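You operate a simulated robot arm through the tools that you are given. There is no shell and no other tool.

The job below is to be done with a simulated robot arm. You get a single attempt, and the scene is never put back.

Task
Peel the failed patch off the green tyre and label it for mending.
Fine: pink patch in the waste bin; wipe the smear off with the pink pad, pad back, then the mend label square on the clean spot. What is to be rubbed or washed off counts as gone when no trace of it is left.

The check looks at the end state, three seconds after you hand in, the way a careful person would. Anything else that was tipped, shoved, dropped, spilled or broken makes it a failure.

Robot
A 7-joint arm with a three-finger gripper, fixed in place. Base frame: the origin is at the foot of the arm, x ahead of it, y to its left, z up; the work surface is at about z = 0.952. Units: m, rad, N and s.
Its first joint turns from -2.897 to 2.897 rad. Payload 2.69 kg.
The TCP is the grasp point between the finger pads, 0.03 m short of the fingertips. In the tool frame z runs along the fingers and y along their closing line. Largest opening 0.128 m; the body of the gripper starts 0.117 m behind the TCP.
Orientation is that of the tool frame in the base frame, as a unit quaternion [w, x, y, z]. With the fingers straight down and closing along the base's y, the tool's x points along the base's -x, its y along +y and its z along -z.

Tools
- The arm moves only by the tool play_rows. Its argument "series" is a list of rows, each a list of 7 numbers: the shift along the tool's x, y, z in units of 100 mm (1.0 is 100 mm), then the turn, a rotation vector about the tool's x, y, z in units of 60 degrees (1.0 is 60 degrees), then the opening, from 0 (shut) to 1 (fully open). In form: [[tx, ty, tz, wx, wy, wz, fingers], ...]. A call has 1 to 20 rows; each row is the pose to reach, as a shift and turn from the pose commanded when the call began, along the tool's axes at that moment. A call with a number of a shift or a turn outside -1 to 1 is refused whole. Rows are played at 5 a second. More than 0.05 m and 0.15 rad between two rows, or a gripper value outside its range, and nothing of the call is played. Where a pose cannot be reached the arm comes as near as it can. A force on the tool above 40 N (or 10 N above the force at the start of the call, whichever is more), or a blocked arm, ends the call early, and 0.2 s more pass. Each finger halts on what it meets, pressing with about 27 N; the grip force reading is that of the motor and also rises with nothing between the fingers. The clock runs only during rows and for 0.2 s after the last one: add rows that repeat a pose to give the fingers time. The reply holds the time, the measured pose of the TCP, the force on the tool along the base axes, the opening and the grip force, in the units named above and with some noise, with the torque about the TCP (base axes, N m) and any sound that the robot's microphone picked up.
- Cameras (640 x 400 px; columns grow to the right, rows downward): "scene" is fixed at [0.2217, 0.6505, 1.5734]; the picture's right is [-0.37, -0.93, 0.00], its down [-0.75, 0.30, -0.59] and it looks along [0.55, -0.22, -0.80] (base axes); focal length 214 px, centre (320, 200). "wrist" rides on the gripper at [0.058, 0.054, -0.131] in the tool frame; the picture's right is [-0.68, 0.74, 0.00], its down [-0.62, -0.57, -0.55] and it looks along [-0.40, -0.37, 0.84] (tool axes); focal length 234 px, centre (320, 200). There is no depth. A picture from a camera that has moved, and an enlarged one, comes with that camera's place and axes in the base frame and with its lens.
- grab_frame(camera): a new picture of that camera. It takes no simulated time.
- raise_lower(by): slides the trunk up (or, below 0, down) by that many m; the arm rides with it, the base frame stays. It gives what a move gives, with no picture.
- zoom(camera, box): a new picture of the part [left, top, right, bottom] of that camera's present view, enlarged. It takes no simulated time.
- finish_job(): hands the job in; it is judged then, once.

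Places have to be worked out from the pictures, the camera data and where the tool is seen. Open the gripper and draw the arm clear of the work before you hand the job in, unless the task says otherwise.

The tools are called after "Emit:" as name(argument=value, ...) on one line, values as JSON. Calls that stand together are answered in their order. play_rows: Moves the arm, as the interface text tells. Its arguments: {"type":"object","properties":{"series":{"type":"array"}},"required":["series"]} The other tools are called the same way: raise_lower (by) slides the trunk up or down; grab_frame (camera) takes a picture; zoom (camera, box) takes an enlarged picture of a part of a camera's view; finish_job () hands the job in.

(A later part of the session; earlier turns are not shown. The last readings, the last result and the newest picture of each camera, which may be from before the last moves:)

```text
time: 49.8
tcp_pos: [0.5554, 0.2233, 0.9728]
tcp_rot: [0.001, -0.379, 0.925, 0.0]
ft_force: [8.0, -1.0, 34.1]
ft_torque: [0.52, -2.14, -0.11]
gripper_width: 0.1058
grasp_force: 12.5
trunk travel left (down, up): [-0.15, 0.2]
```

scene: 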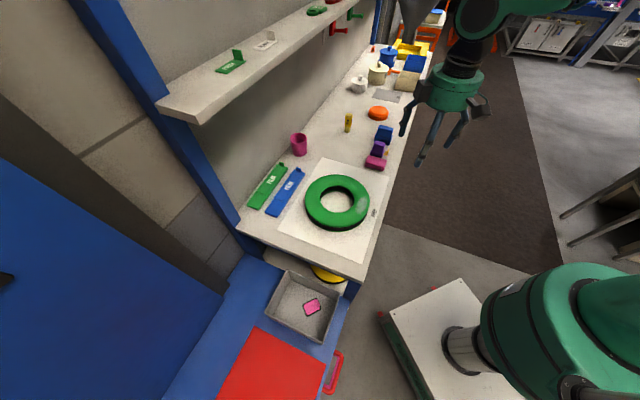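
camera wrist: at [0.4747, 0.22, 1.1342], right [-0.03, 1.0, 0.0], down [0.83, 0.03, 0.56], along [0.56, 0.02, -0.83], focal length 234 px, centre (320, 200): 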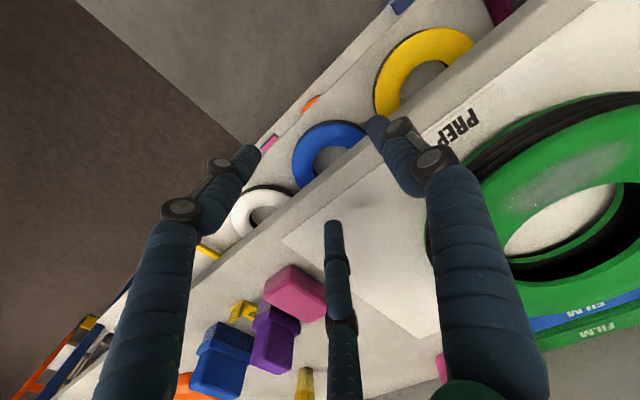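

Bench contact starts at TCP z ≈ 0.9785, so at 87 mm opening the tips are 26 mm below the TCP (about 21 mm when fully open, 30 mm when shut). With three fingers, the safe pad grasp is the two side fingers on the pad's short ends, thumb on the free side toward the tyre, keeping clear of the purple brush. Raising and moving to a hover there.

Emit:
play_rows(series=[[0, 0, -0.2, 0, 0, 0, 0.68], [0, 0, -0.5, 0, 0, 0, 0.7], [0, 0, -0.8, 0, 0, 0, 0.86], [0, 0, -1, 0, 0, 0, 0.86]])

Emit:
play_rows(series=[[-0.15, -0.15, -0.25, 0, 0, 0, 0.86], [-0.3, -0.3, -0.5, 0, 0, 0, 0.86], [-0.42, -0.42, -0.75, 0, 0, 0, 0.86], [-0.545, -0.56, -0.75, 0, 0, 0, 0.86]])

Emit:
play_rows(series=[[-0.18, -0.18, 0, 0, 0, 0, 0.86], [-0.36, -0.36, 0, 0, 0, 0, 0.86], [-0.545, -0.56, 0, 0, 0, 0, 0.86]])

Emit:
grab_frame(camera="wrist")

Emit:
zoom(camera="wrist", box=[240, 80, 400, 220])

```text
time: 50.8
tcp_pos: [0.5528, 0.2232, 1.0709]
tcp_rot: [-0.001, -0.38, 0.925, 0.0]
ft_force: [-1.6, -0.1, -0.9]
ft_torque: [0.01, -0.01, 0.02]
gripper_width: 0.1098
grasp_force: 0.0
trunk travel left (down, up): [-0.15, 0.2]
```

```text
time: 51.8
tcp_pos: [0.6333, 0.2212, 1.1485]
tcp_rot: [0.0, -0.379, 0.925, 0.001]
ft_force: [-1.2, 0.0, -0.1]
ft_torque: [0.02, -0.05, 0.01]
gripper_width: 0.1099
grasp_force: 0.0
trunk travel left (down, up): [-0.15, 0.2]
```

```text
time: 52.6
tcp_pos: [0.7106, 0.2198, 1.1463]
tcp_rot: [-0.001, -0.379, 0.925, 0.0]
ft_force: [0.2, -0.1, 0.3]
ft_torque: [0.02, 0.0, 0.0]
gripper_width: 0.1102
grasp_force: 0.1
trunk travel left (down, up): [-0.15, 0.2]
```

```text
taken
camera wrist: at [0.6324, 0.2176, 1.2763], right [-0.03, 1.0, 0.0], down [0.84, 0.03, 0.55], along [0.55, 0.02, -0.84], focal length 234 px, centre (320, 200)
```

wrist: 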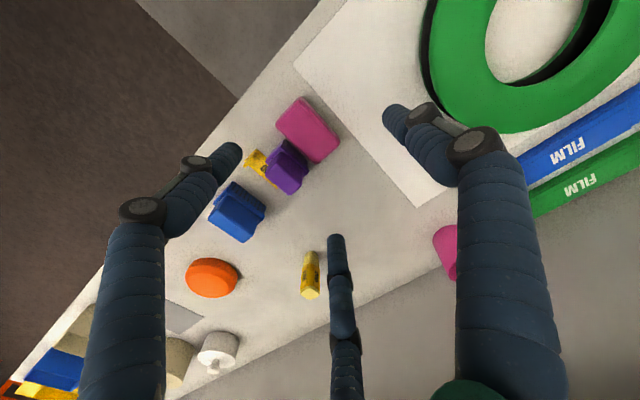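

```text
2.86 times, centred on (320, 150) of wrist
camera zoom: at [0.6324, 0.2176, 1.2763], right [-0.03, 1.0, 0.0], down [0.84, 0.03, 0.55], along [0.55, 0.02, -0.84], focal length 669 px, centre (320, 343)
```

zoom: 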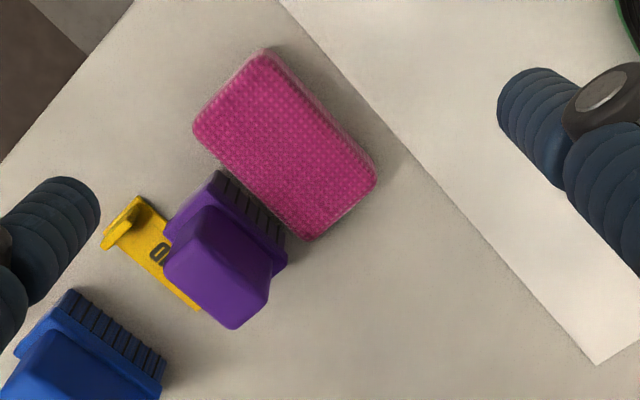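

Re-triangulating gives the pad centre at about (0.7285, 0.2033); the two side fingers will land ~9 mm clear of its ends. Descending in two stages.

Emit:
play_rows(series=[[-0.01, 0.017, 0.3, 0, 0, 0, 0.86], [-0.01, 0.017, 0.6, 0, 0, 0, 0.86], [-0.01, 0.017, 0.9, 0, 0, 0, 0.86], [-0.01, 0.017, 0.9, 0, 0, 0, 0.86]])

Emit:
grab_frame(camera="wrist")

Emit:
zoom(camera="scene", box=[330, 110, 430, 190])

```text
time: 53.6
tcp_pos: [0.7106, 0.2213, 1.0568]
tcp_rot: [0.0, -0.379, 0.926, -0.001]
ft_force: [-0.1, 0.2, 0.1]
ft_torque: [0.02, 0.01, 0.04]
gripper_width: 0.1101
grasp_force: 0.0
trunk travel left (down, up): [-0.15, 0.2]
```

```text
taken
camera wrist: at [0.6321, 0.2193, 1.1869], right [-0.03, 1.0, 0.0], down [0.84, 0.03, 0.55], along [0.55, 0.02, -0.84], focal length 234 px, centre (320, 200)
```

wrist: 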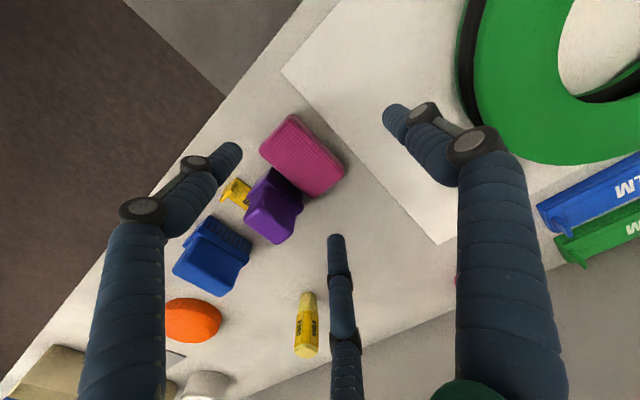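

```text
5.00 times, centred on (380, 150) of scene
camera zoom: at [0.2217, 0.6505, 1.5734], right [-0.37, -0.93, 0.0], down [-0.75, 0.3, -0.59], along [0.55, -0.22, -0.8], focal length 1072 px, centre (20, 450)
```

zoom: 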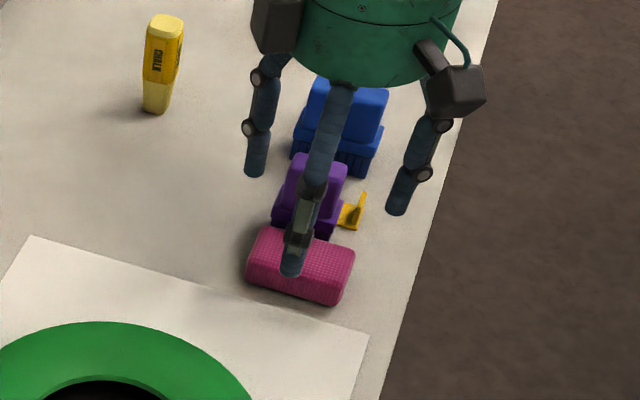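

Fingers bracket the pad with clear space to the brushes. Lowering to TCP z ≈ 0.990.

Emit:
play_rows(series=[[0, 0, 0.2, 0, 0, 0, 0.86], [0, 0, 0.4, 0, 0, 0, 0.86], [0, 0, 0.55, 0, 0, 0, 0.86], [0, 0, 0.665, 0, 0, 0, 0.86], [0, 0, 0.665, 0, 0, 0, 0.86]])

Emit:
grab_frame(camera="wrist")

Emit:
zoom(camera="scene", box=[330, 110, 430, 190])

```text
time: 54.8
tcp_pos: [0.7109, 0.2224, 0.9894]
tcp_rot: [-0.001, -0.379, 0.925, -0.001]
ft_force: [0.6, 0.5, 0.4]
ft_torque: [-0.01, 0.01, 0.01]
gripper_width: 0.11
grasp_force: 0.0
trunk travel left (down, up): [-0.15, 0.2]
```

```text
taken
camera wrist: at [0.6331, 0.2196, 1.1203], right [-0.03, 1.0, 0.0], down [0.84, 0.03, 0.55], along [0.55, 0.02, -0.84], focal length 234 px, centre (320, 200)
```

wrist: 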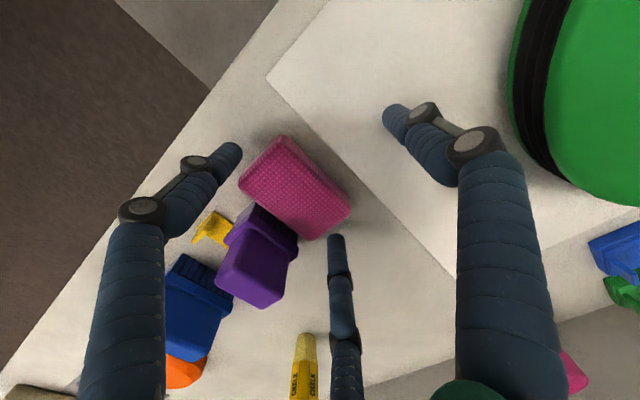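

```text
5.00 times, centred on (380, 150) of scene
camera zoom: at [0.2217, 0.6505, 1.5734], right [-0.37, -0.93, 0.0], down [-0.75, 0.3, -0.59], along [0.55, -0.22, -0.8], focal length 1072 px, centre (20, 450)
```

zoom: 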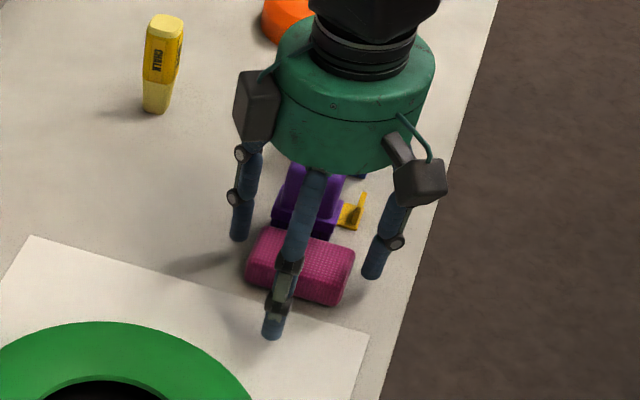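

The two side fingers sit beside the pad's ends, thumb free over the sheet. Closing gradually to see where it stops.

Emit:
play_rows(series=[[0, 0, 0, 0, 0, 0, 0.8], [0, 0, 0, 0, 0, 0, 0.75], [0, 0, 0, 0, 0, 0, 0.7], [0, 0, 0, 0, 0, 0, 0.66], [0, 0, 0, 0, 0, 0, 0.63], [0, 0, 0, 0, 0, 0, 0.6], [0, 0, 0, 0, 0, 0, 0.6]])

Emit:
grab_frame(camera="wrist")

Emit:
zoom(camera="scene", box=[330, 110, 430, 190])

```text
time: 56.4
tcp_pos: [0.7122, 0.2218, 0.9903]
tcp_rot: [-0.001, -0.38, 0.925, 0.0]
ft_force: [1.0, -0.3, 3.4]
ft_torque: [-0.05, -0.08, 0.01]
gripper_width: 0.0931
grasp_force: 12.0
trunk travel left (down, up): [-0.15, 0.2]
```

```text
taken
camera wrist: at [0.633, 0.2196, 1.1207], right [-0.03, 1.0, 0.0], down [0.84, 0.03, 0.55], along [0.55, 0.02, -0.84], focal length 234 px, centre (320, 200)
```

wrist: 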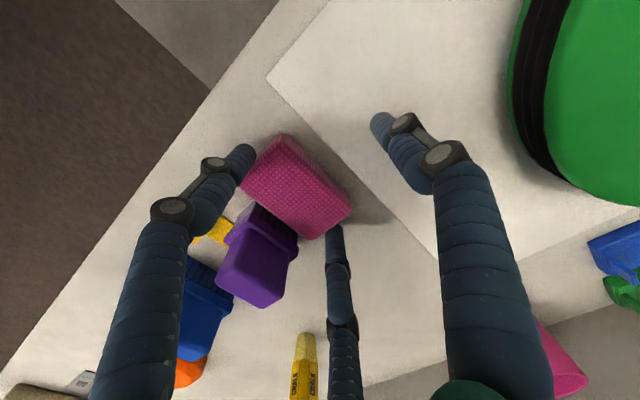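

```text
5.00 times, centred on (380, 150) of scene
camera zoom: at [0.2217, 0.6505, 1.5734], right [-0.37, -0.93, 0.0], down [-0.75, 0.3, -0.59], along [0.55, -0.22, -0.8], focal length 1072 px, centre (20, 450)
```

zoom: 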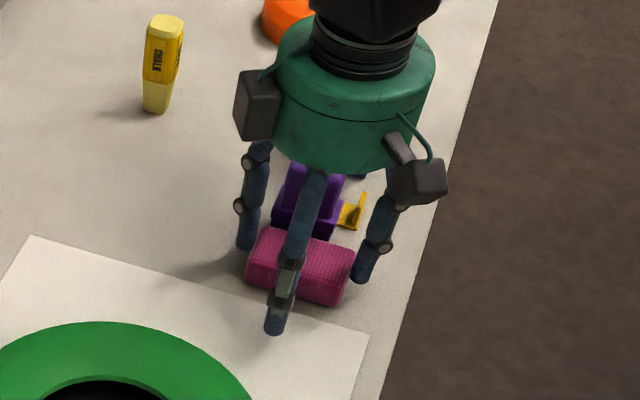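

The fingers are stopped by the pad at 93 mm. Now applying full grip force.

Emit:
play_rows(series=[[0, 0, 0, 0, 0, 0, 0.5], [0, 0, 0, 0, 0, 0, 0.4], [0, 0, 0, 0, 0, 0, 0.2], [0, 0, 0, 0, 0, 0, 0], [0, 0, 0, 0, 0, 0, 0]])

Emit:
grab_frame(camera="wrist")

Emit:
zoom(camera="scene", box=[330, 110, 430, 190])

```text
time: 57.6
tcp_pos: [0.7109, 0.2232, 0.9906]
tcp_rot: [0.0, -0.38, 0.925, 0.0]
ft_force: [0.9, -0.4, 4.8]
ft_torque: [-0.1, -0.12, 0.0]
gripper_width: 0.0924
grasp_force: 25.9
trunk travel left (down, up): [-0.15, 0.2]
```

```text
taken
camera wrist: at [0.6329, 0.2196, 1.1207], right [-0.03, 1.0, 0.0], down [0.84, 0.03, 0.55], along [0.55, 0.02, -0.84], focal length 234 px, centre (320, 200)
```

wrist: 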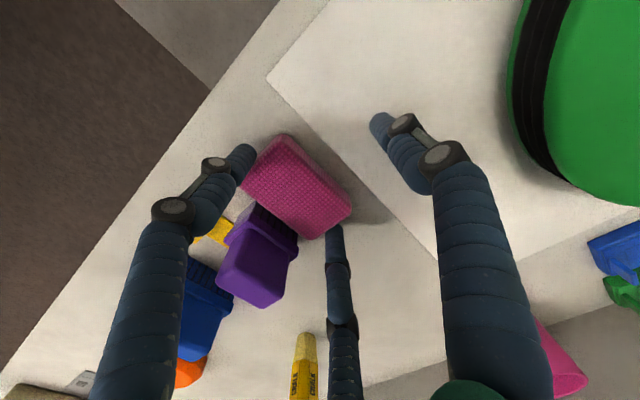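

```text
5.00 times, centred on (380, 150) of scene
camera zoom: at [0.2217, 0.6505, 1.5734], right [-0.37, -0.93, 0.0], down [-0.75, 0.3, -0.59], along [0.55, -0.22, -0.8], focal length 1072 px, centre (20, 450)
```

zoom: 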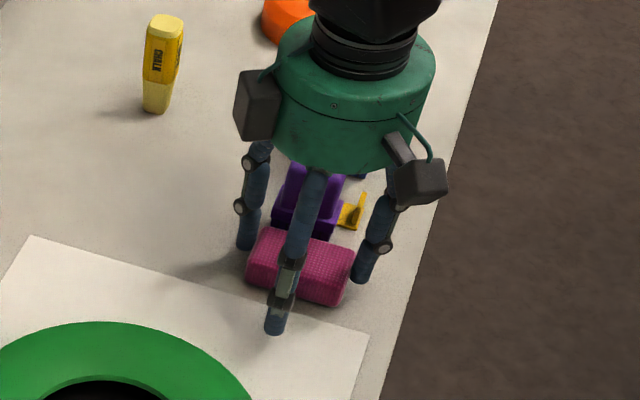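

The pad is firmly pinched (26 N, 92 mm), grasped at TCP ≈ (0.711, 0.2225, 0.990) — I'll use that pose to put it back. Lifting straight up.

Emit:
play_rows(series=[[0, 0, -0.05, 0, 0, 0, 0], [0, 0, -0.15, 0, 0, 0, 0], [0, 0, -0.3, 0, 0, 0, 0], [0, 0, -0.5, 0, 0, 0, 0], [0, 0, -0.75, 0, 0, 0, 0], [0, 0, -1, 0, 0, 0, 0]])

Emit:
grab_frame(camera="wrist")

Emit:
zoom(camera="scene", box=[330, 90, 430, 170])

```text
time: 59.0
tcp_pos: [0.7098, 0.2222, 1.0914]
tcp_rot: [-0.001, -0.379, 0.925, 0.0]
ft_force: [0.8, 0.5, 0.0]
ft_torque: [0.03, -0.01, 0.0]
gripper_width: 0.0927
grasp_force: 26.9
trunk travel left (down, up): [-0.15, 0.2]
```

```text
taken
camera wrist: at [0.6311, 0.2189, 1.221], right [-0.03, 1.0, 0.0], down [0.84, 0.03, 0.55], along [0.55, 0.02, -0.84], focal length 234 px, centre (320, 200)
```

wrist: 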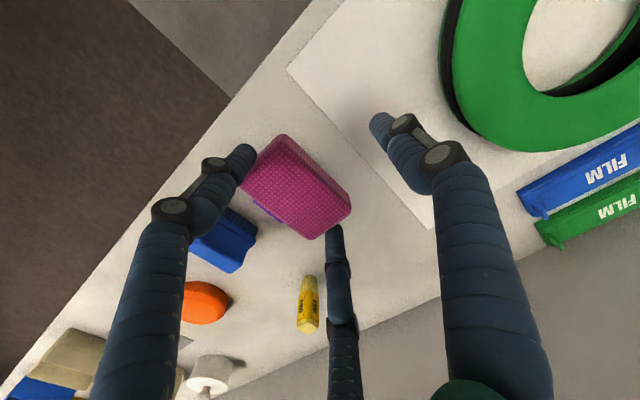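

```text
5.00 times, centred on (380, 130) of scene
camera zoom: at [0.2217, 0.6505, 1.5734], right [-0.37, -0.93, 0.0], down [-0.75, 0.3, -0.59], along [0.55, -0.22, -0.8], focal length 1072 px, centre (20, 550)
```

zoom: 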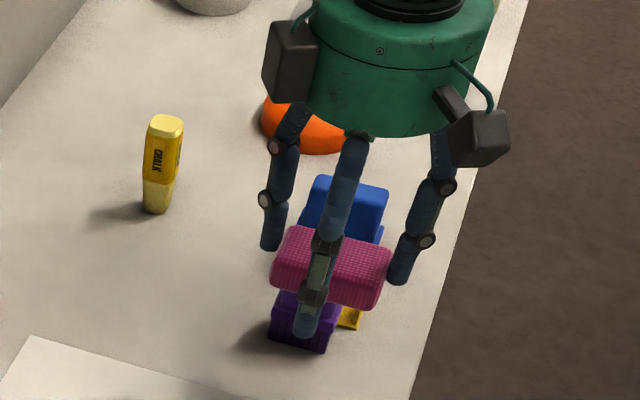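

The pad is held level and the brushes and label stayed in place. Carrying it over the tyre, keeping height.

Emit:
play_rows(series=[[0.01, 0.2, 0, 0, 0, 0, 0], [0.02, 0.42, 0, 0, 0, 0, 0], [0.03, 0.64, 0, 0, 0, 0, 0], [0.033, 0.84, 0, 0, 0, 0, 0]])

Emit:
play_rows(series=[[0.01, 0.2, 0, 0, 0, 0, 0], [0.02, 0.42, 0, 0, 0, 0, 0], [0.03, 0.64, 0, 0, 0, 0, 0], [0.033, 0.84, 0, 0, 0, 0, 0]])

Emit:
play_rows(series=[[0.01, 0.2, 0, 0, 0, 0, 0], [0.02, 0.42, 0, 0, 0, 0, 0], [0.03, 0.64, 0, 0, 0, 0, 0], [0.033, 0.84, 0, 0, 0, 0, 0]])

Emit:
grab_frame(camera="wrist")

Emit:
zoom(camera="scene", box=[290, 130, 410, 240])

```text
time: 60.0
tcp_pos: [0.6488, 0.2808, 1.0911]
tcp_rot: [0.0, -0.379, 0.925, 0.0]
ft_force: [-0.3, 0.5, -0.9]
ft_torque: [0.03, 0.02, 0.03]
gripper_width: 0.0924
grasp_force: 26.7
trunk travel left (down, up): [-0.15, 0.2]
```

```text
time: 61.0
tcp_pos: [0.587, 0.3381, 1.0907]
tcp_rot: [0.0, -0.379, 0.925, -0.001]
ft_force: [-0.1, 0.2, -0.8]
ft_torque: [0.03, 0.01, -0.03]
gripper_width: 0.0926
grasp_force: 26.6
trunk travel left (down, up): [-0.15, 0.2]
```

```text
time: 62.0
tcp_pos: [0.5266, 0.3953, 1.0895]
tcp_rot: [-0.001, -0.38, 0.925, 0.0]
ft_force: [-0.4, 0.1, -0.7]
ft_torque: [0.01, 0.01, 0.01]
gripper_width: 0.0928
grasp_force: 27.1
trunk travel left (down, up): [-0.15, 0.2]
```

```text
taken
camera wrist: at [0.4482, 0.393, 1.2201], right [-0.04, 1.0, 0.0], down [0.84, 0.03, 0.55], along [0.55, 0.02, -0.84], focal length 234 px, centre (320, 200)
```

wrist: 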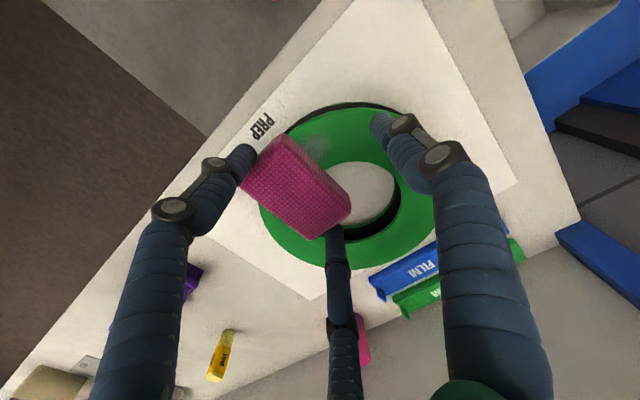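

```text
3.64 times, centred on (350, 185) of scene
camera zoom: at [0.2217, 0.6505, 1.5734], right [-0.37, -0.93, 0.0], down [-0.75, 0.3, -0.59], along [0.55, -0.22, -0.8], focal length 780 px, centre (211, 254)
```

zoom: 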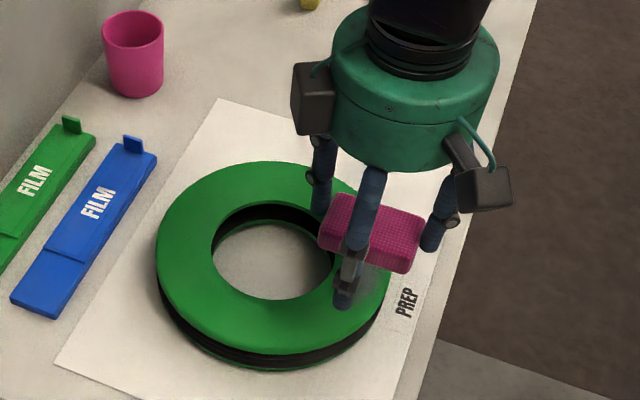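

The pad is above the smear. Lowering to just above the tyre, then feeling for contact in small steps.

Emit:
play_rows(series=[[0, 0, 0.2, 0, 0, 0, 0], [0, 0, 0.35, 0, 0, 0, 0], [0, 0, 0.46, 0, 0, 0, 0], [0, 0, 0.46, 0, 0, 0, 0]])

Emit:
play_rows(series=[[0, 0, 0.03, 0, 0, 0, 0], [0, 0, 0.03, 0, 0, 0, 0]])

Emit:
play_rows(series=[[0, 0, 0.02, 0, 0, 0, 0], [0, 0, 0.02, 0, 0, 0, 0]])

Emit:
play_rows(series=[[0, 0, 0.02, 0, 0, 0, 0], [0, 0, 0.02, 0, 0, 0, 0]])

```text
time: 63.0
tcp_pos: [0.5259, 0.394, 1.0448]
tcp_rot: [0.0, -0.38, 0.925, 0.0]
ft_force: [-1.3, -1.8, 8.3]
ft_torque: [-0.22, -0.07, -0.01]
gripper_width: 0.0926
grasp_force: 26.8
trunk travel left (down, up): [-0.15, 0.2]
```

```text
time: 63.6
tcp_pos: [0.5258, 0.3951, 1.0447]
tcp_rot: [0.001, -0.379, 0.926, 0.001]
ft_force: [-3.0, -2.5, 34.2]
ft_torque: [-0.84, -0.44, -0.11]
gripper_width: 0.0928
grasp_force: 26.9
trunk travel left (down, up): [-0.15, 0.2]
```

```text
time: 64.2
tcp_pos: [0.5256, 0.3952, 1.0412]
tcp_rot: [0.001, -0.379, 0.925, 0.0]
ft_force: [4.0, 0.7, 34.9]
ft_torque: [-0.58, -0.85, 0.11]
gripper_width: 0.0929
grasp_force: 27.1
trunk travel left (down, up): [-0.15, 0.2]
```

```text
time: 64.8
tcp_pos: [0.5273, 0.3949, 1.0394]
tcp_rot: [0.002, -0.38, 0.925, 0.001]
ft_force: [6.0, 4.4, 35.9]
ft_torque: [-0.46, -0.97, 0.17]
gripper_width: 0.0928
grasp_force: 26.5
trunk travel left (down, up): [-0.15, 0.2]
```

Contact was already made at TCP z ≈ 1.044 and the last steps pushed to 36 N, which is more than needed. Easing up by 3 mm and reading the force.

Emit:
play_rows(series=[[0, 0, -0.02, 0, 0, 0, 0], [0, 0, -0.03, 0, 0, 0, 0], [0, 0, -0.03, 0, 0, 0, 0]])

Emit:
zoom(camera="wrist", box=[220, 80, 420, 260])

Emit:
zoom(camera="scene", box=[310, 160, 400, 240])

```text
time: 65.6
tcp_pos: [0.5257, 0.3935, 1.0393]
tcp_rot: [-0.002, -0.38, 0.925, -0.001]
ft_force: [5.8, 4.5, 10.1]
ft_torque: [0.16, -0.61, 0.17]
gripper_width: 0.0926
grasp_force: 27.2
trunk travel left (down, up): [-0.15, 0.2]
```

```text
2.22 times, centred on (320, 170) of wrist
camera zoom: at [0.447, 0.3918, 1.1692], right [-0.03, 1.0, 0.0], down [0.84, 0.03, 0.55], along [0.55, 0.02, -0.84], focal length 520 px, centre (320, 267)
```

zoom: 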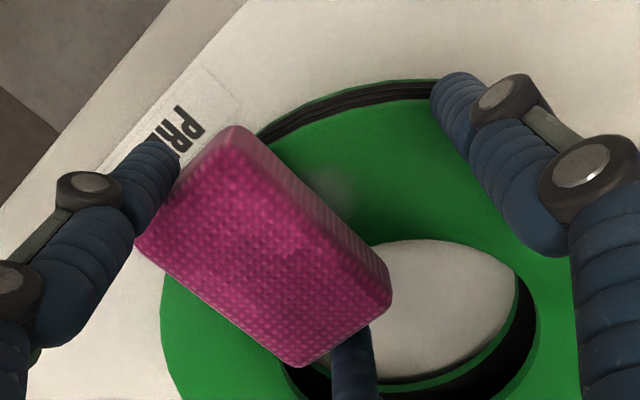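

```text
5.00 times, centred on (355, 200) of scene
camera zoom: at [0.2217, 0.6505, 1.5734], right [-0.37, -0.93, 0.0], down [-0.75, 0.3, -0.59], along [0.55, -0.22, -0.8], focal length 1072 px, centre (145, 200)
```

zoom: 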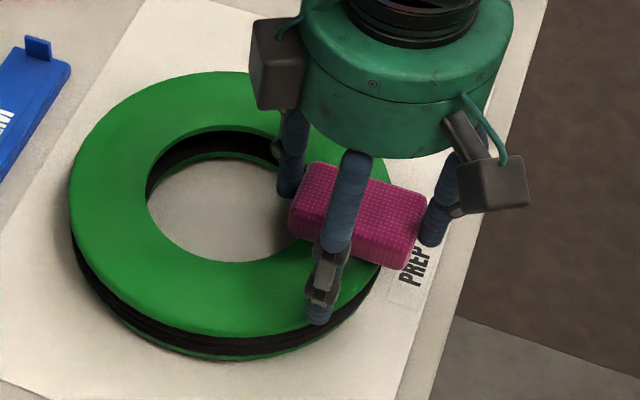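

Force is down to 10 N with the pad lying flat on the tyre. Now one gentle wiping cycle of ±40 mm along the smear.

Emit:
play_rows(series=[[0, 0.1, 0, 0, 0, 0, 0], [0, 0.2, 0, 0, 0, 0, 0], [0, 0.3, 0, 0, 0, 0, 0], [0, 0.4, 0, 0, 0, 0, 0], [0, 0.3, 0, 0, 0, 0, 0], [0, 0.2, 0, 0, 0, 0, 0], [0, 0.1, 0, 0, 0, 0, 0], [0, 0, 0, 0, 0, 0, 0], [0, -0.1, 0, 0, 0, 0, 0], [0, -0.2, 0, 0, 0, 0, 0], [0, -0.3, 0, 0, 0, 0, 0], [0, -0.4, 0, 0, 0, 0, 0], [0, -0.3, 0, 0, 0, 0, 0], [0, -0.2, 0, 0, 0, 0, 0], [0, -0.1, 0, 0, 0, 0, 0], [0, 0, 0, 0, 0, 0, 0]])

Emit:
zoom(camera="wrist", box=[220, 80, 420, 260])

Emit:
zoom(camera="scene", box=[310, 160, 400, 240])

```text
time: 69.0
tcp_pos: [0.5256, 0.3945, 1.0406]
tcp_rot: [-0.001, -0.38, 0.925, 0.001]
ft_force: [-0.3, -0.3, -0.8]
ft_torque: [0.04, 0.0, 0.05]
gripper_width: 0.0924
grasp_force: 26.9
trunk travel left (down, up): [-0.15, 0.2]
```

```text
2.22 times, centred on (320, 170) of wrist
camera zoom: at [0.4477, 0.3923, 1.1703], right [-0.04, 1.0, 0.0], down [0.84, 0.03, 0.55], along [0.55, 0.02, -0.84], focal length 520 px, centre (320, 267)
```

zoom: 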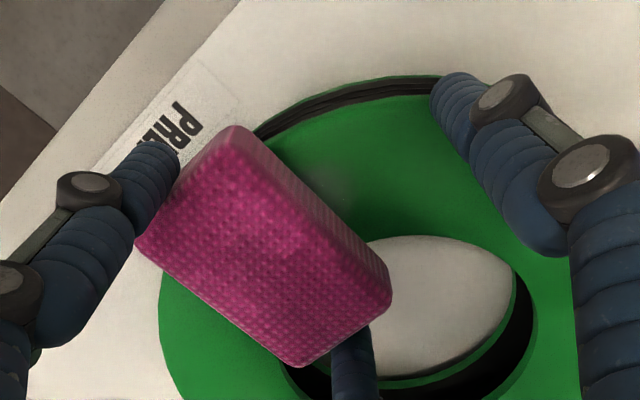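

```text
5.00 times, centred on (355, 200) of scene
camera zoom: at [0.2217, 0.6505, 1.5734], right [-0.37, -0.93, 0.0], down [-0.75, 0.3, -0.59], along [0.55, -0.22, -0.8], focal length 1072 px, centre (145, 200)
```

zoom: 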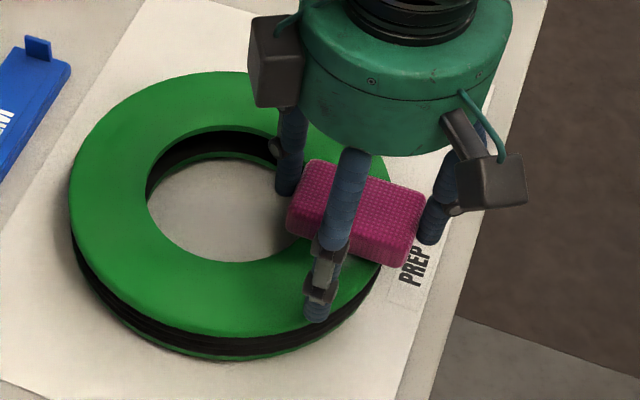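

The visible part of the smear faded, but contact is now nearly zero. Lowering 2 mm to get a light press, then checking the reading.

Emit:
play_rows(series=[[0, 0, 0.015, 0, 0, 0, 0], [0, 0, 0.015, 0, 0, 0, 0]])

```text
time: 69.6
tcp_pos: [0.5273, 0.3957, 1.0381]
tcp_rot: [-0.001, -0.38, 0.925, 0.0]
ft_force: [-0.9, 0.7, 1.2]
ft_torque: [0.0, -0.03, -0.03]
gripper_width: 0.0923
grasp_force: 26.9
trunk travel left (down, up): [-0.15, 0.2]
```

Emit:
play_rows(series=[[0, 0, 0.01, 0, 0, 0, 0], [0, 0, 0.01, 0, 0, 0, 0]])

```text
time: 70.2
tcp_pos: [0.5269, 0.3954, 1.039]
tcp_rot: [-0.001, -0.38, 0.925, 0.0]
ft_force: [-2.0, 0.0, 10.9]
ft_torque: [-0.3, -0.05, -0.06]
gripper_width: 0.0925
grasp_force: 27.1
trunk travel left (down, up): [-0.15, 0.2]
```

About 11 N of press now. Repeating the strokes, a bit longer on each side.

Emit:
play_rows(series=[[0, 0.12, 0, 0, 0, 0, 0], [0, 0.24, 0, 0, 0, 0, 0], [0, 0.36, 0, 0, 0, 0, 0], [0, 0.46, 0, 0, 0, 0, 0], [0, 0.34, 0, 0, 0, 0, 0], [0, 0.22, 0, 0, 0, 0, 0], [0, 0.1, 0, 0, 0, 0, 0], [0, 0, 0, 0, 0, 0, 0], [0, -0.12, 0, 0, 0, 0, 0], [0, -0.24, 0, 0, 0, 0, 0], [0, -0.36, 0, 0, 0, 0, 0], [0, -0.46, 0, 0, 0, 0, 0], [0, -0.34, 0, 0, 0, 0, 0], [0, -0.22, 0, 0, 0, 0, 0], [0, -0.1, 0, 0, 0, 0, 0], [0, 0, 0, 0, 0, 0, 0]])

Emit:
zoom(camera="wrist", box=[220, 80, 420, 260])

```text
time: 73.6
tcp_pos: [0.5259, 0.395, 1.0384]
tcp_rot: [-0.001, -0.379, 0.925, 0.001]
ft_force: [3.4, -1.7, 13.5]
ft_torque: [-0.4, -0.28, 0.05]
gripper_width: 0.0928
grasp_force: 27.0
trunk travel left (down, up): [-0.15, 0.2]
```

```text
2.22 times, centred on (320, 170) of wrist
camera zoom: at [0.4476, 0.3917, 1.1683], right [-0.04, 1.0, 0.0], down [0.84, 0.03, 0.55], along [0.55, 0.02, -0.84], focal length 520 px, centre (320, 267)
```

zoom: 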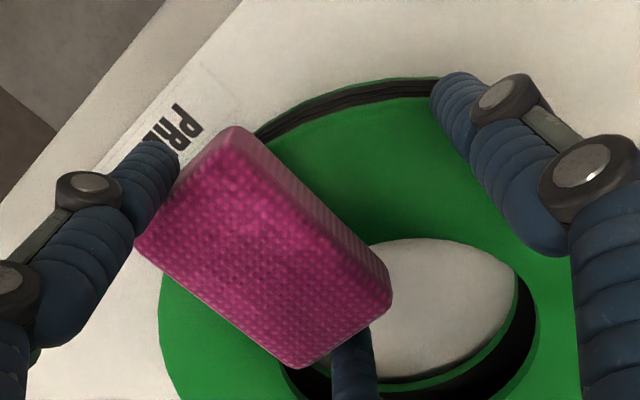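

The visible side now looks clean and the press is steady at ~13 N. One more full cycle, then I'll lift and inspect.

Emit:
play_rows(series=[[0.03, 0.12, 0, 0, 0, 0, 0], [0.05, 0.24, 0, 0, 0, 0, 0], [0.05, 0.36, 0, 0, 0, 0, 0], [0.05, 0.46, 0, 0, 0, 0, 0], [0, 0.34, 0, 0, 0, 0, 0], [-0.05, 0.22, 0, 0, 0, 0, 0], [-0.05, 0.1, 0, 0, 0, 0, 0], [-0.05, 0, 0, 0, 0, 0, 0], [-0.05, -0.12, 0, 0, 0, 0, 0], [-0.05, -0.24, 0, 0, 0, 0, 0], [-0.05, -0.36, 0, 0, 0, 0, 0], [0, -0.46, 0, 0, 0, 0, 0], [0.05, -0.34, 0, 0, 0, 0, 0], [0.05, -0.22, 0, 0, 0, 0, 0], [0.05, -0.1, 0, 0, 0, 0, 0], [0, 0, 0, 0, 0, 0, 0]])

Emit:
play_rows(series=[[0, 0, -0.1, 0, 0, 0, 0], [0, 0, -0.3, 0, 0, 0, 0], [0, 0, -0.5, 0, 0, 0, 0], [0, -0.2, -0.6, 0, 0, 0, 0], [0, -0.5, -0.6, 0, 0, 0, 0], [0, -0.8, -0.6, 0, 0, 0, 0]])

Emit:
grab_frame(camera="wrist")

Emit:
zoom(camera="scene", box=[290, 150, 400, 240])

```text
time: 77.0
tcp_pos: [0.5262, 0.3943, 1.0368]
tcp_rot: [-0.001, -0.379, 0.925, 0.0]
ft_force: [0.3, 0.5, 1.4]
ft_torque: [0.01, 0.01, 0.0]
gripper_width: 0.0925
grasp_force: 26.7
trunk travel left (down, up): [-0.15, 0.2]
```

```text
time: 78.4
tcp_pos: [0.5834, 0.3387, 1.0982]
tcp_rot: [0.0, -0.38, 0.925, 0.0]
ft_force: [-0.4, -0.4, -0.8]
ft_torque: [0.0, 0.01, 0.02]
gripper_width: 0.0922
grasp_force: 27.2
trunk travel left (down, up): [-0.15, 0.2]
```

```text
taken
camera wrist: at [0.5042, 0.3355, 1.2283], right [-0.04, 1.0, 0.0], down [0.84, 0.03, 0.55], along [0.55, 0.02, -0.84], focal length 234 px, centre (320, 200)
```

wrist: 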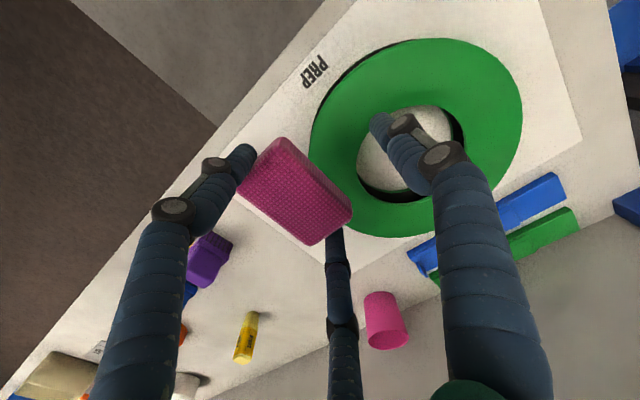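

```text
4.44 times, centred on (345, 195) of scene
camera zoom: at [0.2217, 0.6505, 1.5734], right [-0.37, -0.93, 0.0], down [-0.75, 0.3, -0.59], along [0.55, -0.22, -0.8], focal length 953 px, centre (209, 222)
```

zoom: 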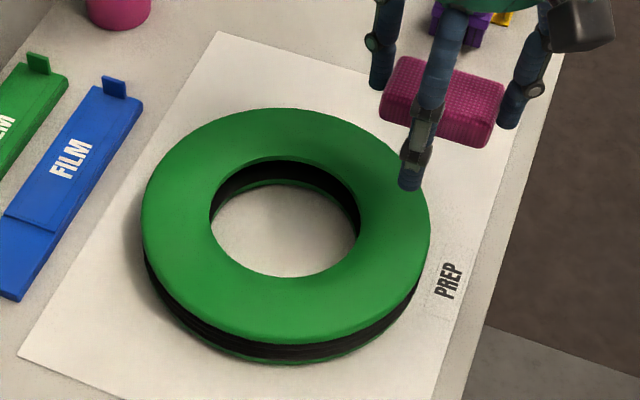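

The tyre looks clean; I'll magnify the spot from both cameras for any remaining trace.

Emit:
zoom(camera="wrist", box=[300, 50, 380, 160])

Emit:
zoom(camera="scene", box=[335, 180, 390, 230])

```text
3.64 times, centred on (340, 105) of wrist
camera zoom: at [0.5042, 0.3355, 1.2283], right [-0.04, 1.0, 0.0], down [0.84, 0.03, 0.55], along [0.55, 0.02, -0.84], focal length 852 px, centre (247, 546)
```

zoom: 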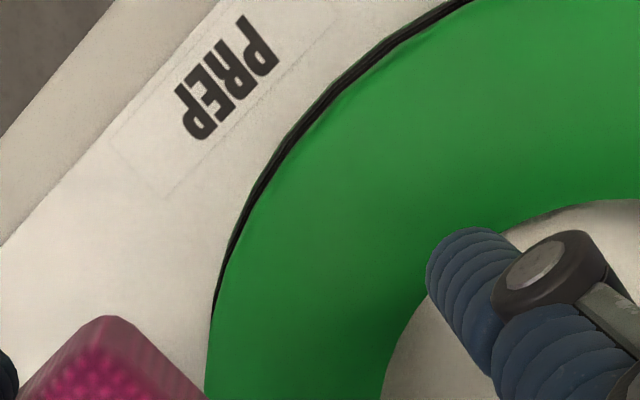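

```text
8.00 times, centred on (362, 205) of scene
camera zoom: at [0.2217, 0.6505, 1.5734], right [-0.37, -0.93, 0.0], down [-0.75, 0.3, -0.59], along [0.55, -0.22, -0.8], focal length 1716 px, centre (-20, 160)
```

zoom: 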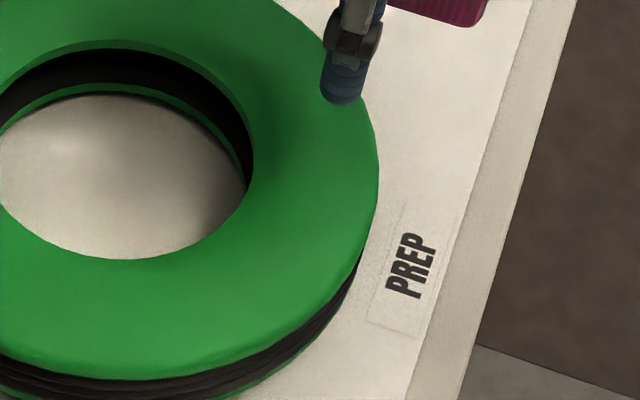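

It appears clean. To be sure while I still hold the pad, I'll shift so the camera is right above the spot.

Emit:
play_rows(series=[[-0.2, 0.09, 0, 0, 0, 0, 0], [-0.41, 0.17, 0, 0, 0, 0, 0], [-0.41, 0.17, 0, 0, 0, 0, 0]])

Emit:
zoom(camera="wrist", box=[260, 10, 400, 120])

Emit:
grab_frame(camera="wrist")

```text
time: 79.2
tcp_pos: [0.6005, 0.3784, 1.0978]
tcp_rot: [-0.001, -0.38, 0.925, -0.001]
ft_force: [-0.2, -0.5, -1.8]
ft_torque: [0.01, 0.08, 0.02]
gripper_width: 0.0925
grasp_force: 26.9
trunk travel left (down, up): [-0.15, 0.2]
```

```text
3.64 times, centred on (330, 65) of wrist
camera zoom: at [0.5215, 0.3767, 1.2283], right [-0.03, 1.0, 0.0], down [0.84, 0.03, 0.55], along [0.55, 0.02, -0.84], focal length 852 px, centre (284, 691)
```

zoom: 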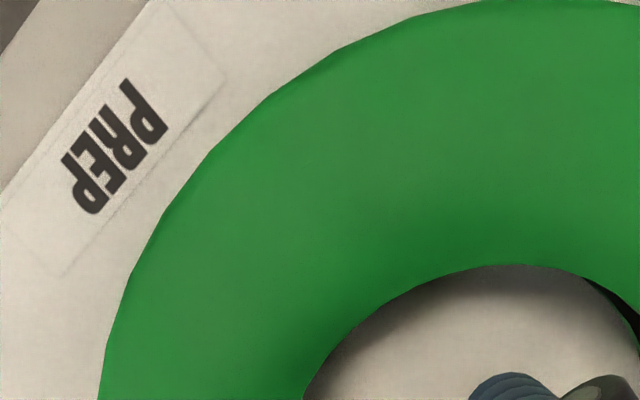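

```text
taken
camera wrist: at [0.5215, 0.3767, 1.2283], right [-0.03, 1.0, 0.0], down [0.84, 0.03, 0.55], along [0.55, 0.02, -0.84], focal length 234 px, centre (320, 200)
```

wrist: 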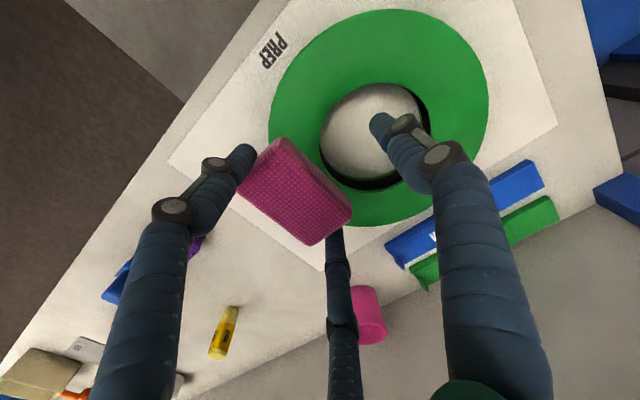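

There may be a very faint greyish tint left around the spot; I'll magnify it more to compare with untouched areas.

Emit:
zoom(camera="wrist", box=[295, 20, 375, 90])

Emit:
zoom(camera="wrist", box=[370, 10, 490, 120])

Emit:
zoom(camera="scene", box=[345, 185, 380, 220])

```text
5.71 times, centred on (335, 55) of wrist
camera zoom: at [0.5215, 0.3767, 1.2283], right [-0.03, 1.0, 0.0], down [0.84, 0.03, 0.55], along [0.55, 0.02, -0.84], focal length 1338 px, centre (234, 1029)
```

zoom: 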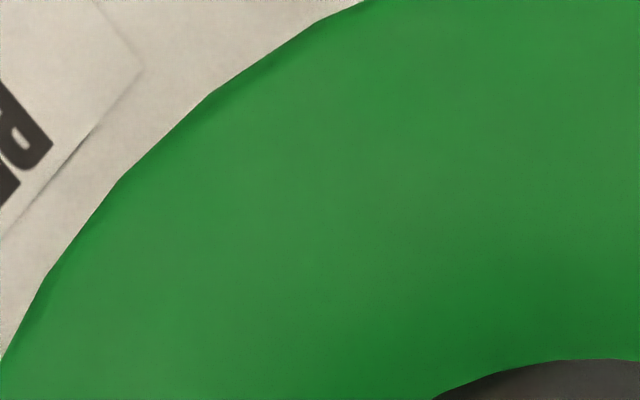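

```text
3.64 times, centred on (430, 65) of wrist
camera zoom: at [0.5215, 0.3767, 1.2283], right [-0.03, 1.0, 0.0], down [0.84, 0.03, 0.55], along [0.55, 0.02, -0.84], focal length 852 px, centre (-80, 691)
```

zoom: 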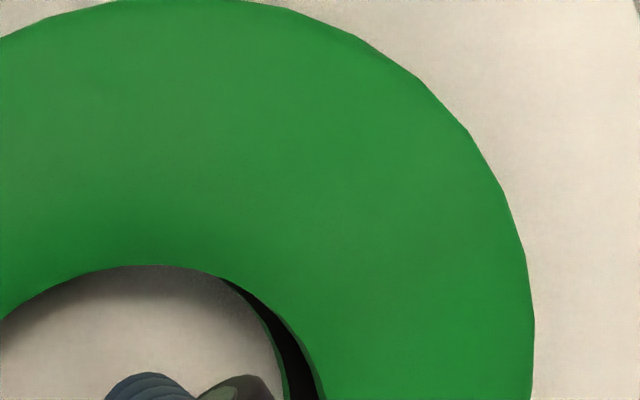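

```text
11.43 times, centred on (362, 202) of scene
camera zoom: at [0.2217, 0.6505, 1.5734], right [-0.37, -0.93, 0.0], down [-0.75, 0.3, -0.59], along [0.55, -0.22, -0.8], focal length 2451 px, centre (-166, 171)
```

zoom: 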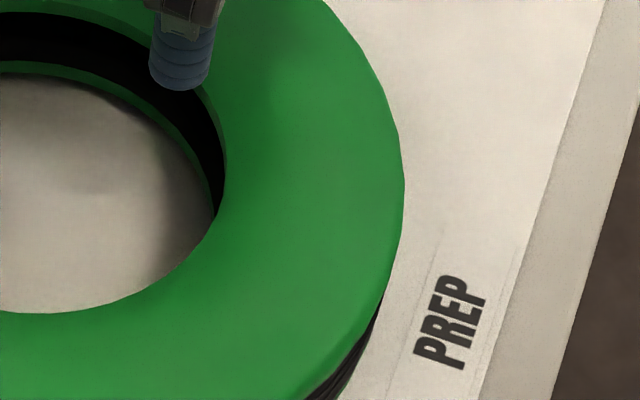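

A slightly paler patch still seems to linger, so I'll wipe more thoroughly. Moving back over the spot and lowering to contact again.

Emit:
play_rows(series=[[0.15, 0.25, 0, 0, 0, 0, 0], [0.3, 0.45, 0, 0, 0, 0, 0], [0.417, 0.636, 0, 0, 0, 0, 0], [0.417, 0.636, 0.3, 0, 0, 0, 0], [0.417, 0.636, 0.5, 0, 0, 0, 0], [0.417, 0.636, 0.6, 0, 0, 0, 0], [0.417, 0.636, 0.61, 0, 0, 0, 0]])

Emit:
play_rows(series=[[0, 0, 0.01, 0, 0, 0, 0], [0, 0, 0.01, 0, 0, 0, 0]])

```text
time: 80.8
tcp_pos: [0.524, 0.3951, 1.038]
tcp_rot: [0.0, -0.38, 0.925, 0.0]
ft_force: [-3.8, 0.0, 8.4]
ft_torque: [-0.3, 0.02, -0.1]
gripper_width: 0.0925
grasp_force: 27.2
trunk travel left (down, up): [-0.15, 0.2]
```

```text
time: 81.4
tcp_pos: [0.525, 0.3961, 1.0363]
tcp_rot: [0.001, -0.38, 0.925, 0.0]
ft_force: [-5.0, -1.6, 23.3]
ft_torque: [-0.61, -0.15, -0.11]
gripper_width: 0.0928
grasp_force: 27.6
trunk travel left (down, up): [-0.15, 0.2]
```

23 N is a bit firm; easing half a millimetre and wiping two cycles.

Emit:
play_rows(series=[[0, 0.05, -0.005, 0, 0, 0, 0], [0, 0.17, -0.005, 0, 0, 0, 0], [0, 0.29, -0.005, 0, 0, 0, 0], [0, 0.41, -0.005, 0, 0, 0, 0], [0, 0.5, -0.005, 0, 0, 0, 0], [0, 0.38, -0.005, 0, 0, 0, 0], [0, 0.26, -0.005, 0, 0, 0, 0], [0, 0.13, -0.005, 0, 0, 0, 0], [0, 0, -0.005, 0, 0, 0, 0], [0, -0.12, -0.005, 0, 0, 0, 0], [0, -0.24, -0.005, 0, 0, 0, 0], [0, -0.36, -0.005, 0, 0, 0, 0], [0, -0.48, -0.005, 0, 0, 0, 0], [0, -0.36, -0.005, 0, 0, 0, 0], [0, -0.24, -0.005, 0, 0, 0, 0], [0, -0.12, -0.005, 0, 0, 0, 0], [0, 0, -0.005, 0, 0, 0, 0]])

Emit:
zoom(camera="scene", box=[290, 150, 400, 240])

```text
time: 85.0
tcp_pos: [0.5257, 0.3948, 1.0355]
tcp_rot: [0.0, -0.381, 0.925, 0.001]
ft_force: [1.7, -1.7, 13.3]
ft_torque: [-0.42, -0.23, 0.06]
gripper_width: 0.0926
grasp_force: 26.8
trunk travel left (down, up): [-0.15, 0.2]
```

```text
4.44 times, centred on (345, 195) of scene
camera zoom: at [0.2217, 0.6505, 1.5734], right [-0.37, -0.93, 0.0], down [-0.75, 0.3, -0.59], along [0.55, -0.22, -0.8], focal length 953 px, centre (209, 222)
```

zoom: 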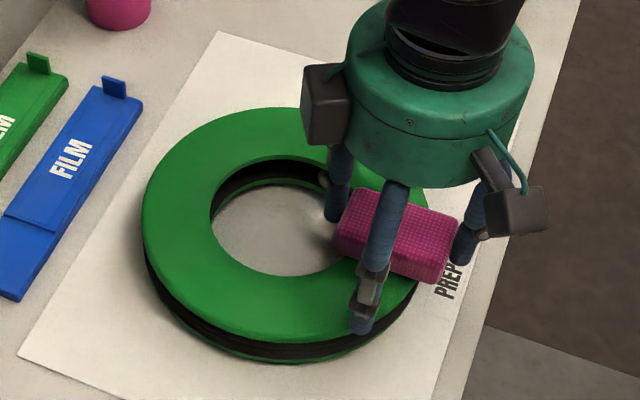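

Steady at 13 N and the tyre hasn't moved. Another cycle with small sideways offsets.

Emit:
play_rows(series=[[0.04, 0.12, 0, 0, 0, 0, 0], [0.06, 0.24, 0, 0, 0, 0, 0], [0.06, 0.36, 0, 0, 0, 0, 0], [0.06, 0.48, 0, 0, 0, 0, 0], [0, 0.48, 0, 0, 0, 0, 0], [-0.06, 0.44, 0, 0, 0, 0, 0], [-0.06, 0.32, 0, 0, 0, 0, 0], [-0.06, 0.2, 0, 0, 0, 0, 0], [-0.06, 0.08, 0, 0, 0, 0, 0], [-0.06, -0.04, 0, 0, 0, 0, 0], [-0.06, -0.16, 0, 0, 0, 0, 0], [-0.06, -0.28, 0, 0, 0, 0, 0], [-0.06, -0.4, 0, 0, 0, 0, 0], [0, -0.48, 0, 0, 0, 0, 0], [0.06, -0.44, 0, 0, 0, 0, 0], [0.06, -0.32, 0, 0, 0, 0, 0], [0.06, -0.2, 0, 0, 0, 0, 0], [0.03, -0.1, 0, 0, 0, 0, 0], [0, 0, 0, 0, 0, 0, 0]])

Emit:
play_rows(series=[[0, 0.12, 0.005, 0, 0, 0, 0], [0, 0.24, 0.005, 0, 0, 0, 0], [0, 0.36, 0.005, 0, 0, 0, 0], [0, 0.48, 0.005, 0, 0, 0, 0], [0, 0.36, 0.005, 0, 0, 0, 0], [0, 0.24, 0.005, 0, 0, 0, 0], [0, 0.12, 0.005, 0, 0, 0, 0], [0, 0, 0.005, 0, 0, 0, 0], [0, -0.12, 0.005, 0, 0, 0, 0], [0, -0.24, 0.005, 0, 0, 0, 0], [0, -0.36, 0.005, 0, 0, 0, 0], [0, -0.48, 0.005, 0, 0, 0, 0], [0, -0.36, 0.005, 0, 0, 0, 0], [0, -0.24, 0.005, 0, 0, 0, 0], [0, -0.12, 0.005, 0, 0, 0, 0], [0, 0, 0.005, 0, 0, 0, 0]])

```text
time: 89.0
tcp_pos: [0.5245, 0.3942, 1.0364]
tcp_rot: [-0.001, -0.38, 0.925, -0.001]
ft_force: [1.1, 0.3, -1.4]
ft_torque: [0.02, 0.01, -0.01]
gripper_width: 0.0924
grasp_force: 26.9
trunk travel left (down, up): [-0.15, 0.2]
```

```text
time: 92.4
tcp_pos: [0.5245, 0.3956, 1.0366]
tcp_rot: [-0.001, -0.38, 0.925, -0.001]
ft_force: [-0.9, 0.7, 2.1]
ft_torque: [0.03, -0.04, 0.01]
gripper_width: 0.0926
grasp_force: 26.8
trunk travel left (down, up): [-0.15, 0.2]
```

The press relaxed to ~2 N; lowering 1 mm and doing one more cycle before inspecting.

Emit:
play_rows(series=[[0, 0, 0.012, 0, 0, 0, 0], [0, 0.12, 0.012, 0, 0, 0, 0], [0, 0.24, 0.012, 0, 0, 0, 0], [0, 0.36, 0.012, 0, 0, 0, 0], [0, 0.48, 0.012, 0, 0, 0, 0], [0, 0.36, 0.012, 0, 0, 0, 0], [0, 0.24, 0.012, 0, 0, 0, 0], [0, 0.12, 0.012, 0, 0, 0, 0], [0, 0, 0.012, 0, 0, 0, 0], [0, -0.12, 0.012, 0, 0, 0, 0], [0, -0.24, 0.012, 0, 0, 0, 0], [0, -0.36, 0.012, 0, 0, 0, 0], [0, -0.48, 0.012, 0, 0, 0, 0], [0, -0.36, 0.012, 0, 0, 0, 0], [0, -0.24, 0.012, 0, 0, 0, 0], [0, -0.12, 0.012, 0, 0, 0, 0], [0, 0, 0.012, 0, 0, 0, 0]])

Emit:
play_rows(series=[[0, 0, -0.1, 0, 0, 0, 0], [0, 0, -0.3, 0, 0, 0, 0], [0, 0, -0.5, 0, 0, 0, 0], [0, 0, -0.6, 0, 0, 0, 0], [-0.2, -0.3, -0.6, 0, 0, 0, 0], [-0.41, -0.63, -0.6, 0, 0, 0, 0], [-0.41, -0.63, -0.6, 0, 0, 0, 0]])

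Emit:
grab_frame(camera="wrist")

Emit:
zoom(camera="wrist", box=[295, 20, 375, 90])

Emit:
zoom(camera="scene", box=[345, 185, 380, 220])

```text
time: 96.0
tcp_pos: [0.5253, 0.3948, 1.0362]
tcp_rot: [-0.001, -0.38, 0.925, 0.001]
ft_force: [2.4, -2.2, 15.2]
ft_torque: [-0.5, -0.31, 0.06]
gripper_width: 0.0923
grasp_force: 27.0
trunk travel left (down, up): [-0.15, 0.2]
```

```text
time: 97.6
tcp_pos: [0.6004, 0.379, 1.0946]
tcp_rot: [0.0, -0.379, 0.925, 0.0]
ft_force: [0.6, 0.5, -0.9]
ft_torque: [0.01, 0.04, 0.01]
gripper_width: 0.0924
grasp_force: 27.5
trunk travel left (down, up): [-0.15, 0.2]
```

```text
taken
camera wrist: at [0.5221, 0.376, 1.2249], right [-0.03, 1.0, 0.0], down [0.84, 0.03, 0.55], along [0.55, 0.02, -0.84], focal length 234 px, centre (320, 200)
```

wrist: 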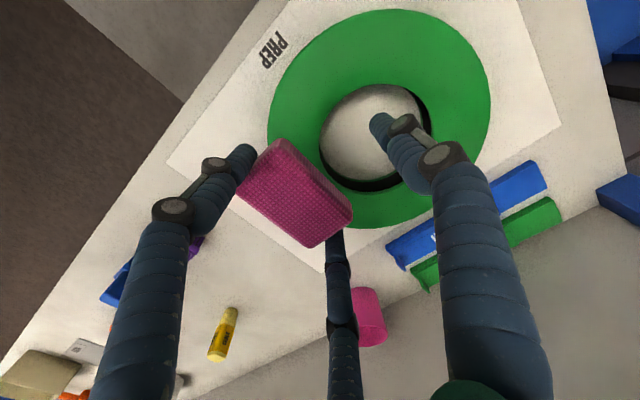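

```text
5.71 times, centred on (335, 55) of wrist
camera zoom: at [0.5221, 0.376, 1.2249], right [-0.03, 1.0, 0.0], down [0.84, 0.03, 0.55], along [0.55, 0.02, -0.84], focal length 1338 px, centre (234, 1029)
```

zoom: 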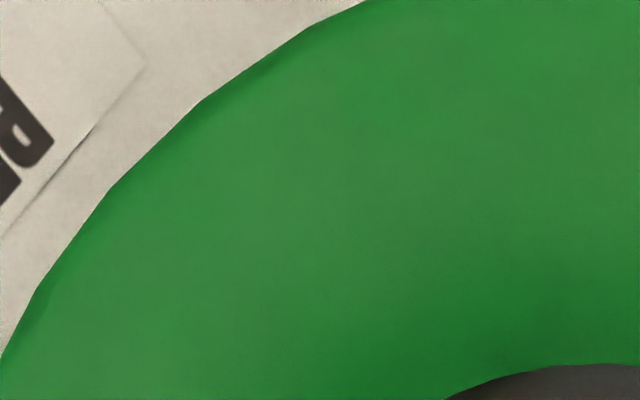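

```text
11.43 times, centred on (362, 202) of scene
camera zoom: at [0.2217, 0.6505, 1.5734], right [-0.37, -0.93, 0.0], down [-0.75, 0.3, -0.59], along [0.55, -0.22, -0.8], focal length 2451 px, centre (-166, 171)
```

zoom: 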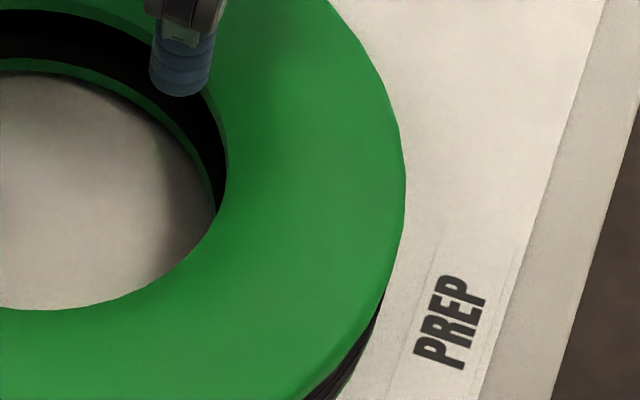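

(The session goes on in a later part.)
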